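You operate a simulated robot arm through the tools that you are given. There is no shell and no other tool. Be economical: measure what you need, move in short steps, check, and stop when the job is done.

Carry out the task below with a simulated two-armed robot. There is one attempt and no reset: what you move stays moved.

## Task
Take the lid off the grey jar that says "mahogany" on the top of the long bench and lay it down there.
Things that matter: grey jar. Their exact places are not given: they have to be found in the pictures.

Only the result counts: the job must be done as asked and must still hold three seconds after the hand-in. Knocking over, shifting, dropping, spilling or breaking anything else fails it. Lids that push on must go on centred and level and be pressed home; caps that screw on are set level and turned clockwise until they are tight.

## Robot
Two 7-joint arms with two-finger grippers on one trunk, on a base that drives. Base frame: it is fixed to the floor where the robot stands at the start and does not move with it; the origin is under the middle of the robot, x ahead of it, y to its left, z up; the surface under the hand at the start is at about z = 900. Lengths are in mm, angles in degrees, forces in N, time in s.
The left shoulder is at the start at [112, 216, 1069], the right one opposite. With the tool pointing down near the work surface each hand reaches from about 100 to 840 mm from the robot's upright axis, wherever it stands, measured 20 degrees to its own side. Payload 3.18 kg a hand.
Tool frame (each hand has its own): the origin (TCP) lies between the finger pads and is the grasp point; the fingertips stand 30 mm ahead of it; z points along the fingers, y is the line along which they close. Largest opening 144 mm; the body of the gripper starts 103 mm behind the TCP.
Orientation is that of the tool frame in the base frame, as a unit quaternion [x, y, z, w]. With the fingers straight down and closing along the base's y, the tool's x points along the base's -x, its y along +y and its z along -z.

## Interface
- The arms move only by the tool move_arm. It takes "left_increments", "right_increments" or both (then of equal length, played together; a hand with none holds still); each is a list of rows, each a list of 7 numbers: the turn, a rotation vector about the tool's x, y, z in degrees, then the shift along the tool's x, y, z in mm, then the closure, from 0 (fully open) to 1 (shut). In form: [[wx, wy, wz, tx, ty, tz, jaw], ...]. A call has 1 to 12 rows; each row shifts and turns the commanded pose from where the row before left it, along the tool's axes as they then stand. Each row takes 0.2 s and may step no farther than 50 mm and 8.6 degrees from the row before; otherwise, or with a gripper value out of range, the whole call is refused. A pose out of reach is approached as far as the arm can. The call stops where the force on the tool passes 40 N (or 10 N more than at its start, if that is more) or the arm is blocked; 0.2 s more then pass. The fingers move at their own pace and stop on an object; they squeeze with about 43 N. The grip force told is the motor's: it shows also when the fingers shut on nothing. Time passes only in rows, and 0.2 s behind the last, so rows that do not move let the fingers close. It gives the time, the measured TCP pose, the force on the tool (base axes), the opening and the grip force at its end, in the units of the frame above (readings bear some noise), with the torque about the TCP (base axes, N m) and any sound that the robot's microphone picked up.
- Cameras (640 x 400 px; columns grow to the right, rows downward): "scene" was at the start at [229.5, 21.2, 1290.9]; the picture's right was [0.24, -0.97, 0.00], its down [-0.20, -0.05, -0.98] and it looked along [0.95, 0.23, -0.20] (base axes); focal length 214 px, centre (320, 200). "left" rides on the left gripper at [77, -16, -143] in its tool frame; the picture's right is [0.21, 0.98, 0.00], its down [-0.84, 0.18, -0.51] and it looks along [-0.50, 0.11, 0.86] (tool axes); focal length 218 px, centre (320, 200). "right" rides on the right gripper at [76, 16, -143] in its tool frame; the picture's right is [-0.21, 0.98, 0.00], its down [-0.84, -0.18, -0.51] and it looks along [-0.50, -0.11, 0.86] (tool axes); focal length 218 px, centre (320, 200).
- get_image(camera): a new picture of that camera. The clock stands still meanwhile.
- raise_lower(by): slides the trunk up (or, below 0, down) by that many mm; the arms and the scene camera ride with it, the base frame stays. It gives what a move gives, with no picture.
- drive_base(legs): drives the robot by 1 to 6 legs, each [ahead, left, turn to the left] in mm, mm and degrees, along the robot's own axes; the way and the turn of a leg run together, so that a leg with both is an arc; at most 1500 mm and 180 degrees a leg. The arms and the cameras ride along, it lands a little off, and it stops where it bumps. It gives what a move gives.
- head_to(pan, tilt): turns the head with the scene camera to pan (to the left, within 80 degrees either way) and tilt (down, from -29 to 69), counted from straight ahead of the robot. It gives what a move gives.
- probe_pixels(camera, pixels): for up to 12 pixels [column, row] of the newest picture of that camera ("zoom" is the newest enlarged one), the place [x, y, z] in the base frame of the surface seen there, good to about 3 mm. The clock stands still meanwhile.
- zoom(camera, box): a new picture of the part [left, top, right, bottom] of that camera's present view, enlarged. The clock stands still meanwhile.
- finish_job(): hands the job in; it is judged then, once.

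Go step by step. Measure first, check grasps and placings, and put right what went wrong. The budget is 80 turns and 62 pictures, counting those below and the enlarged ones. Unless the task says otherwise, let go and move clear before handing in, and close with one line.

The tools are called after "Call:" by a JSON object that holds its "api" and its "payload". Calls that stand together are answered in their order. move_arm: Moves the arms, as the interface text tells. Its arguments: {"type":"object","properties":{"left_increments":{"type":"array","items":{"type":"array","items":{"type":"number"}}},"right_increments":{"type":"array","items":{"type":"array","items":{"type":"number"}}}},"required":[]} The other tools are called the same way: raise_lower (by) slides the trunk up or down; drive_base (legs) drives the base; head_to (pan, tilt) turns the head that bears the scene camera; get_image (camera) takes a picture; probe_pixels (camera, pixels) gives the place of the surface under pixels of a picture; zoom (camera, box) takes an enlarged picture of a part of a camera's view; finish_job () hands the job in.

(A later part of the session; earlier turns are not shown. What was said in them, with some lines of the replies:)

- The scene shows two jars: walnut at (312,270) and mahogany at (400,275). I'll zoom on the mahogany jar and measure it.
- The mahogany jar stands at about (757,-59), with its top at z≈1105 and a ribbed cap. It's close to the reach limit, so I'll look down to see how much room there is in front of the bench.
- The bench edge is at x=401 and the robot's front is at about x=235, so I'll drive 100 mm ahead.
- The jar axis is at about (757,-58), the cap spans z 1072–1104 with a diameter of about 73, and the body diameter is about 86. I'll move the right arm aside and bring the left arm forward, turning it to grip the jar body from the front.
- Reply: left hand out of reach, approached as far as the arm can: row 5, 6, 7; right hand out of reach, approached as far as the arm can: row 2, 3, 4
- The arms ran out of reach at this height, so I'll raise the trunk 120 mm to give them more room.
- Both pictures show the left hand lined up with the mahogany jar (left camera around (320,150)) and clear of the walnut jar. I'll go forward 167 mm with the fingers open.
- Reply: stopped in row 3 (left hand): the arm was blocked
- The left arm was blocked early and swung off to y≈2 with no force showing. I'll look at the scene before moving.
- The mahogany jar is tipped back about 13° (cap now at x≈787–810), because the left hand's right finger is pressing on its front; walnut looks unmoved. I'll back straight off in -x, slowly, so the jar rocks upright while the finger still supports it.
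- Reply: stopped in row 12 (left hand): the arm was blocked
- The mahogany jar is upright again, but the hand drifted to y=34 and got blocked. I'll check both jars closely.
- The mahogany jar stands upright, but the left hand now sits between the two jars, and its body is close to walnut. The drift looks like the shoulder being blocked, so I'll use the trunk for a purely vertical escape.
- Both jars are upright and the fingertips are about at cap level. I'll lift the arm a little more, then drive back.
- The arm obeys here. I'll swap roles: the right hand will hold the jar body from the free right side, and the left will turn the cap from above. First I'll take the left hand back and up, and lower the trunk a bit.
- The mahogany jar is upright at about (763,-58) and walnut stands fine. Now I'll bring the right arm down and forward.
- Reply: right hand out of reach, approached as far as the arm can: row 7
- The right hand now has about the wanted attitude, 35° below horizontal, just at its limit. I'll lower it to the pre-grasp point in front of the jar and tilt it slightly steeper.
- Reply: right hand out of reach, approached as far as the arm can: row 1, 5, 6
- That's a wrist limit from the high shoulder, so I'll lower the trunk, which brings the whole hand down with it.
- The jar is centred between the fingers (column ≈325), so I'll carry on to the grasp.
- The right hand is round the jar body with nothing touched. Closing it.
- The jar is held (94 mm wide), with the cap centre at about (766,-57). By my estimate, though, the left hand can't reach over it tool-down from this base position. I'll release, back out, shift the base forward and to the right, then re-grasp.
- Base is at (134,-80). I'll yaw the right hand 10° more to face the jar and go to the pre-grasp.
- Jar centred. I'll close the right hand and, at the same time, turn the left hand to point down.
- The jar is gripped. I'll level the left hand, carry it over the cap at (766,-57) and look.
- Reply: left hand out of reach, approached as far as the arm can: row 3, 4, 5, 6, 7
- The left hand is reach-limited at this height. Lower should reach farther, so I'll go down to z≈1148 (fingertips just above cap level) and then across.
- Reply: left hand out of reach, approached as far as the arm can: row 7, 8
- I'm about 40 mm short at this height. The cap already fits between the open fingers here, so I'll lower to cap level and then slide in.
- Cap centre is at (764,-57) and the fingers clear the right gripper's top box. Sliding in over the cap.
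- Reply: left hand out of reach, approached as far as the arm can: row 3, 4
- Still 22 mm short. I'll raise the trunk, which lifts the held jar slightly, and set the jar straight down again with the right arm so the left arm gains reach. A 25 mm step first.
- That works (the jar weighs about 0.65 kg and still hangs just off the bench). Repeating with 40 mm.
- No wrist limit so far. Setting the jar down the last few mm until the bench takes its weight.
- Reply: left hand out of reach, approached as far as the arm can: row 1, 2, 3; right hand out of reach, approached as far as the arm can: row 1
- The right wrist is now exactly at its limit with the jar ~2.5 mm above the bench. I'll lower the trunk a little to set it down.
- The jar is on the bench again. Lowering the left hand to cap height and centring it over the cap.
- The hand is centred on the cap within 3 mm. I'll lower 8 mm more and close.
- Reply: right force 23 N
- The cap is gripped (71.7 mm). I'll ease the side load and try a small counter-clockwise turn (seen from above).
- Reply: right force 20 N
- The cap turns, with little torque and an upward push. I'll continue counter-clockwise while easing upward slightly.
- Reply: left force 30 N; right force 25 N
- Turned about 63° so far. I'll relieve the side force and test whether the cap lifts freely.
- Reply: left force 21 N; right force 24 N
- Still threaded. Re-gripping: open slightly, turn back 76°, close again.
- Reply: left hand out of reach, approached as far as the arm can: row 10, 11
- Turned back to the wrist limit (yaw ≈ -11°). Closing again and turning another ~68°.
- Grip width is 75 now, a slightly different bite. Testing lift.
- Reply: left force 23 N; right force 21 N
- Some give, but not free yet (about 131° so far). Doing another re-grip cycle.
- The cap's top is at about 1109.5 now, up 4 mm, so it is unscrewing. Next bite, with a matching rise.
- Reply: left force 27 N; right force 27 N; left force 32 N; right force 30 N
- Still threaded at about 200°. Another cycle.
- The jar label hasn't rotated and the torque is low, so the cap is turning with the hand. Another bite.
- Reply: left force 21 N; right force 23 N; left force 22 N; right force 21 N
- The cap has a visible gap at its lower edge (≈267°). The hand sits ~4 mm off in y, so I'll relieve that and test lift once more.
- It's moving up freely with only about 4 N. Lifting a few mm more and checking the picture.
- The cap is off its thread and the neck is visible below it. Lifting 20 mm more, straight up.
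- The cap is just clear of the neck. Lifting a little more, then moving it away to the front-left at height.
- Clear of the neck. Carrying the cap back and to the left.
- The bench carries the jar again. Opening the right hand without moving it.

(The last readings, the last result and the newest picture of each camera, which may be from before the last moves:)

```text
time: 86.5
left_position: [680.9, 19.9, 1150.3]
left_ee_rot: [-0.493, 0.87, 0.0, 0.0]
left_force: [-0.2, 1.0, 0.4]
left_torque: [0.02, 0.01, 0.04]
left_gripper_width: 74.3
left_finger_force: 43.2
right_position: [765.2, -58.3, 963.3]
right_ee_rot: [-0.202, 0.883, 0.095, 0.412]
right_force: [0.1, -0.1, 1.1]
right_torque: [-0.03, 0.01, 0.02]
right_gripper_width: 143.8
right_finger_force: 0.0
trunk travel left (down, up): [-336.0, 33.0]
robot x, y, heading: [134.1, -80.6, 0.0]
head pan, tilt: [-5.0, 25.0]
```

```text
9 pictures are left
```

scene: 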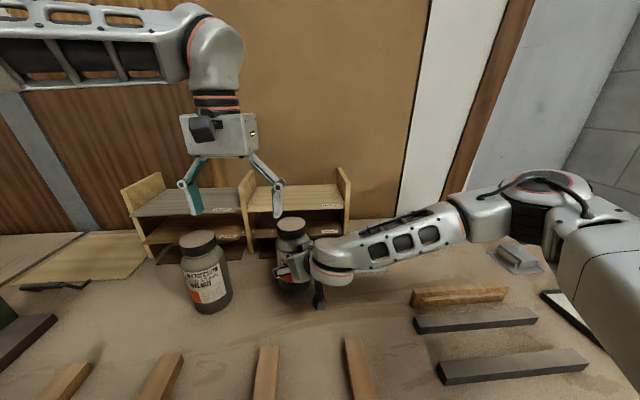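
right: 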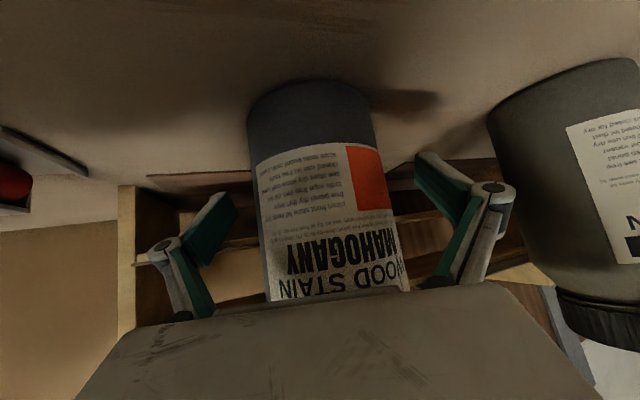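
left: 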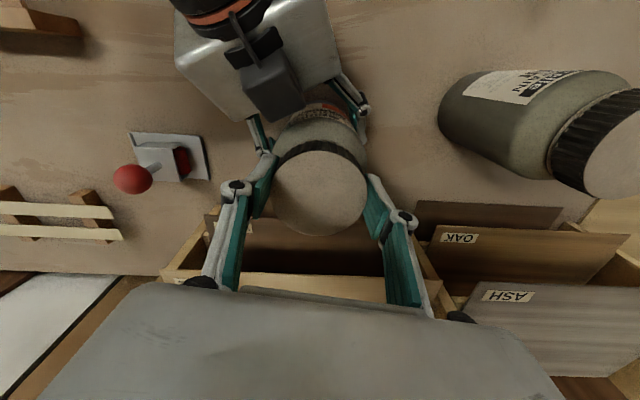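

The jar stands free, centred between the open fingers. I'll back out by driving along the hand's own pointing direction, so no arm joints move.

Call:
{"api": "drive_base", "payload": {"legs": [[-60, -29.5, 0], [-80, -39, 0]]}}

Call:
{"api": "get_image", "payload": {"camera": "scene"}}

```text
time: 88.2
left_position: [539.6, -47.2, 1151.0]
left_ee_rot: [-0.493, 0.87, 0.0, 0.0]
left_force: [0.7, 0.4, 0.2]
left_torque: [0.03, -0.02, -0.03]
left_gripper_width: 74.3
left_finger_force: 42.7
right_position: [624.1, -126.3, 964.1]
right_ee_rot: [-0.202, 0.883, 0.096, 0.412]
right_force: [-0.1, 0.2, -0.3]
right_torque: [0.03, -0.01, -0.02]
right_gripper_width: 143.8
right_finger_force: 0.1
trunk travel left (down, up): [-336.0, 33.0]
robot x, y, heading: [-8.7, -147.1, -0.1]
head pan, tilt: [-5.0, 25.0]
```

```text
8 pictures are left
```

scene: 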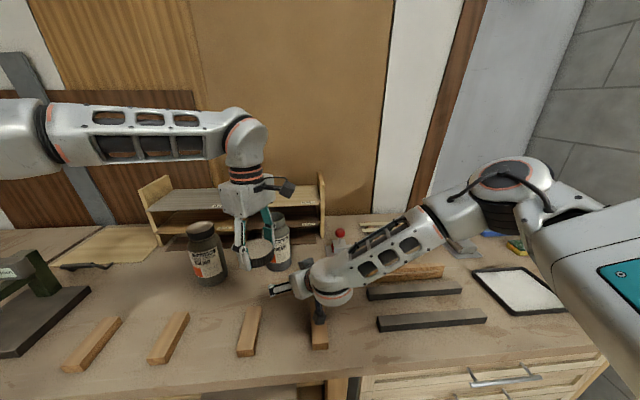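

Both jars stand and the cap is in the left hand. I'll move the right hand aside, and bring the cap over the free spot at (650,50).

Call:
{"api": "move_arm", "payload": {"left_increments": [[0, 0, 0, -35, -11.1, 0, 1], [0, 0, 0, -35, -11.1, 0, 1], [0, 0, 0, -35, -11.1, 0, 1], [0, 0, 0, -35, -11.2, 0, 1], [0, 0, 0, 0, 0, 0, 1]], "right_increments": [[0, 0, 0, -7, 0, -6, 0], [0, 0, 0, -8, 0, -6, 0], [0, 0, 0, 7, -36, -17, 0], [0, 0, 0, 7, -36, -17, 0], [0, 0, 0, 0, 0, 0, 0]]}}

Call:
{"api": "get_image", "payload": {"camera": "left"}}

Call:
{"api": "probe_pixels", "payload": {"camera": "left", "pixels": [[320, 190], [320, 150], [320, 230], [280, 190], [360, 190]]}}

```text
time: 89.4
left_position: [653.8, 48.6, 1150.0]
left_ee_rot: [-0.493, 0.87, 0.0, -0.001]
left_force: [0.5, -1.0, 0.4]
left_torque: [-0.04, 0.01, 0.01]
left_gripper_width: 73.9
left_finger_force: 43.3
right_position: [629.2, -205.3, 995.7]
right_ee_rot: [-0.203, 0.883, 0.096, 0.412]
right_force: [0.2, 0.6, -0.1]
right_torque: [0.0, -0.04, 0.01]
right_gripper_width: 143.9
right_finger_force: 0.0
trunk travel left (down, up): [-336.0, 33.0]
robot x, y, heading: [-11.9, -147.3, -0.0]
head pan, tilt: [-5.0, 25.0]
```

```text
7 pictures are left
```

left: 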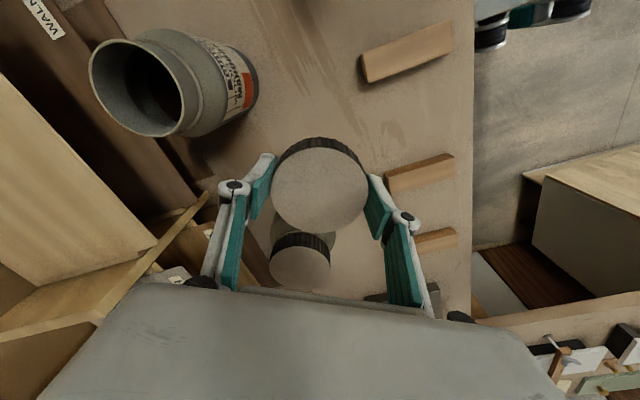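

```text
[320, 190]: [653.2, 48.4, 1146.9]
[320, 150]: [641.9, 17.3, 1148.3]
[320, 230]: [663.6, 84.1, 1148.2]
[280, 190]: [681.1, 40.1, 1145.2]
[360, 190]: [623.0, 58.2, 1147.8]
```

The cap is held level with its top 3 mm below the TCP. I'll turn the hand back so its housing stays clear of walnut, then lower.

Call:
{"api": "move_arm", "payload": {"left_increments": [[0, 0, 8.5, 0, 0, 0, 1], [0, 0, 8.5, 0, 0, 0, 1], [0, 0, 8.5, 0, 0, 0, 1], [0, 0, 8.5, 0, 0, 0, 1], [0, 0, 8.5, 0, 0, 0, 1], [0, 0, 8.5, 0, 0, 0, 1], [0, 0, 0, 0, 0, 40, 1], [0, 0, 0, 0, 0, 40, 1], [0, 0, 0, 0, 0, 40, 1], [0, 0, 0, 0, 0, 40, 1], [0, 0, 0, 0, 0, 35, 1], [0, 0, 0, 0, 0, 0, 1]]}}

Call:
{"api": "get_image", "payload": {"camera": "left"}}

```text
time: 92.0
left_position: [648.3, 50.8, 957.7]
left_ee_rot: [-0.07, 0.998, 0.0, -0.001]
left_force: [0.3, 0.0, 0.0]
left_torque: [0.0, -0.01, -0.04]
left_gripper_width: 72.7
left_finger_force: 43.0
right_position: [627.5, -206.9, 995.2]
right_ee_rot: [-0.203, 0.883, 0.096, 0.412]
right_force: [0.1, 0.0, -0.5]
right_torque: [0.03, -0.01, 0.0]
right_gripper_width: 143.9
right_finger_force: 0.0
trunk travel left (down, up): [-336.0, 33.0]
robot x, y, heading: [-8.3, -147.3, 0.1]
head pan, tilt: [-5.0, 25.0]
```

```text
6 pictures are left
```

left: 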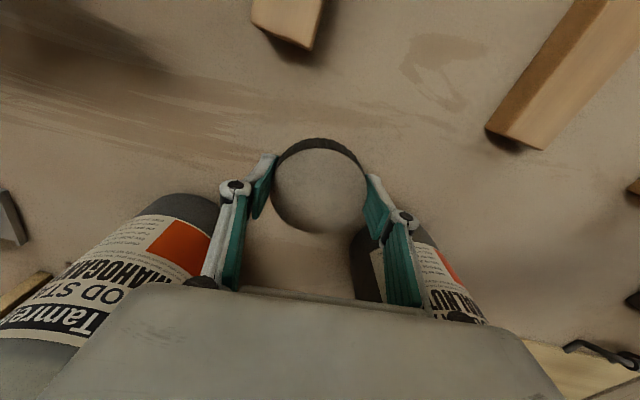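

Clear all around. Lowering gently to contact.

Call:
{"api": "move_arm", "payload": {"left_increments": [[0, 0, 0, 0, 0, 9, 1], [0, 0, 0, 0, 0, 7, 1], [0, 0, 0, 0, 0, 3, 1], [0, 0, 0, 0, 0, 1.5, 1], [0, 0, 0, 0, 0, 1, 1], [0, 0, 0, 0, 0, 0, 1]]}}

```text
time: 93.4
left_position: [650.4, 48.9, 934.2]
left_ee_rot: [-0.071, 0.997, 0.0, -0.002]
left_force: [-0.7, -0.3, -0.5]
left_torque: [0.02, -0.01, -0.05]
left_gripper_width: 72.6
left_finger_force: 42.6
right_position: [627.7, -205.7, 995.2]
right_ee_rot: [-0.202, 0.884, 0.095, 0.411]
right_force: [-0.4, 0.7, 0.2]
right_torque: [0.0, -0.01, 0.01]
right_gripper_width: 143.9
right_finger_force: 0.2
trunk travel left (down, up): [-336.0, 33.0]
robot x, y, heading: [-5.7, -148.8, 0.0]
head pan, tilt: [-5.0, 25.0]
```

Call:
{"api": "move_arm", "payload": {"left_increments": [[0, 0, 0, 0, 0, 1, 1], [0, 0, 0, 0, 0, 1, 1], [0, 0, 0, 0, 0, 1, 1], [0, 0, 0, 0, 0, 0, 1]]}}

```text
time: 94.4
left_position: [650.6, 48.9, 932.5]
left_ee_rot: [-0.07, 0.998, 0.0, -0.001]
left_force: [0.5, -0.1, -0.2]
left_torque: [-0.02, 0.01, 0.02]
left_gripper_width: 72.8
left_finger_force: 43.0
right_position: [628.6, -206.2, 994.5]
right_ee_rot: [-0.202, 0.883, 0.095, 0.412]
right_force: [-0.2, 0.0, 0.1]
right_torque: [-0.04, -0.02, -0.05]
right_gripper_width: 144.1
right_finger_force: 0.0
trunk travel left (down, up): [-336.0, 33.0]
robot x, y, heading: [-8.4, -150.8, -0.1]
head pan, tilt: [-5.0, 25.0]
```

Call:
{"api": "move_arm", "payload": {"left_increments": [[0, 0, 0, 0, 0, 1, 1], [0, 0, 0, 0, 0, 1, 1], [0, 0, 0, 0, 0, 0, 1]]}}

Call:
{"api": "probe_pixels", "payload": {"camera": "left", "pixels": [[320, 190], [320, 120]]}}

```text
time: 95.2
left_position: [649.5, 49.2, 929.0]
left_ee_rot: [-0.07, 0.998, 0.0, 0.0]
left_force: [0.1, -0.3, 2.6]
left_torque: [0.12, -0.02, 0.03]
left_gripper_width: 72.2
left_finger_force: 43.1
right_position: [629.0, -207.0, 995.4]
right_ee_rot: [-0.203, 0.883, 0.096, 0.411]
right_force: [0.3, 0.4, 0.1]
right_torque: [-0.02, 0.02, 0.01]
right_gripper_width: 144.0
right_finger_force: 0.0
trunk travel left (down, up): [-336.0, 33.0]
robot x, y, heading: [-12.0, -147.0, 0.1]
head pan, tilt: [-5.0, 25.0]
```

```text
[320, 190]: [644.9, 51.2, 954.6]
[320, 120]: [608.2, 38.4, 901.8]
```

Touching the bench (2.6 N). Releasing and rising straight up.

Call:
{"api": "move_arm", "payload": {"left_increments": [[0, 0, 0, 0, 0, 0, 0.45], [0, 0, 0, 0, 0, 0, 0.38], [0, 0, 0, 0, 0, 0, 0.3], [0, 0, 0, 0, 0, 0, 0.3], [0, 0, 0, 0, 0, -10, 0.3], [0, 0, 0, 0, 0, -30, 0.3], [0, 0, 0, 0, 0, -45, 0.3], [0, 0, 0, 0, 0, -45, 0.3], [0, 0, 0, 0, 0, -45, 0.3], [0, 0, 0, 0, 0, -45, 0.3], [0, 0, 0, 0, 0, 0, 0.3]]}}

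Call:
{"api": "get_image", "payload": {"camera": "left"}}

Call:
{"api": "get_image", "payload": {"camera": "scene"}}

```text
time: 97.6
left_position: [649.8, 51.0, 1143.8]
left_ee_rot: [-0.07, 0.998, 0.0, -0.001]
left_force: [0.7, -0.2, -0.3]
left_torque: [-0.02, 0.0, 0.01]
left_gripper_width: 100.9
left_finger_force: 0.0
right_position: [629.3, -205.7, 995.4]
right_ee_rot: [-0.202, 0.883, 0.095, 0.412]
right_force: [-0.6, -0.2, 0.3]
right_torque: [0.02, -0.02, -0.02]
right_gripper_width: 144.0
right_finger_force: 0.0
trunk travel left (down, up): [-336.0, 33.0]
robot x, y, heading: [-10.5, -148.0, 0.0]
head pan, tilt: [-5.0, 25.0]
```

```text
5 pictures are left
```

left: 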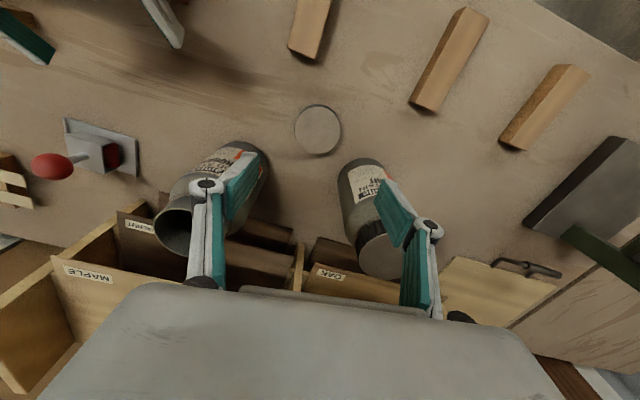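

```text
4 pictures are left
```

scene: 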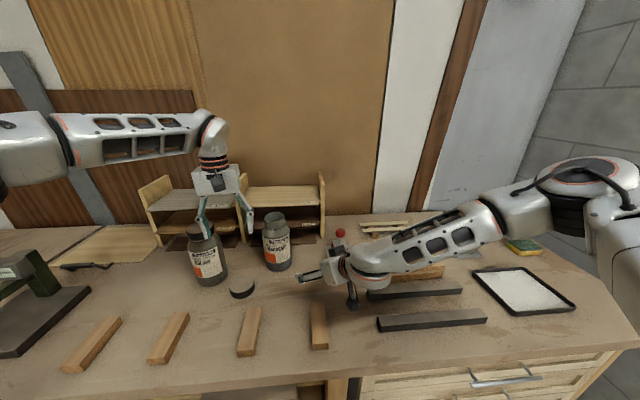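

The cap lies flat on the bench (scene (242,287)). The mahogany jar stands open and upright, everything else stands, and both hands are clear. Handing in.

Call:
{"api": "finish_job", "payload": {}}

```text
The job is handed in.
```

The lid is off the mahogany jar and lying flat on the long bench in front of it. The jar is upright, and both hands have let go and are clear. Early on, the left hand tipped the mahogany jar back about 13° before I backed off. It rocked upright again, and I saw no change to anything else on the bench.
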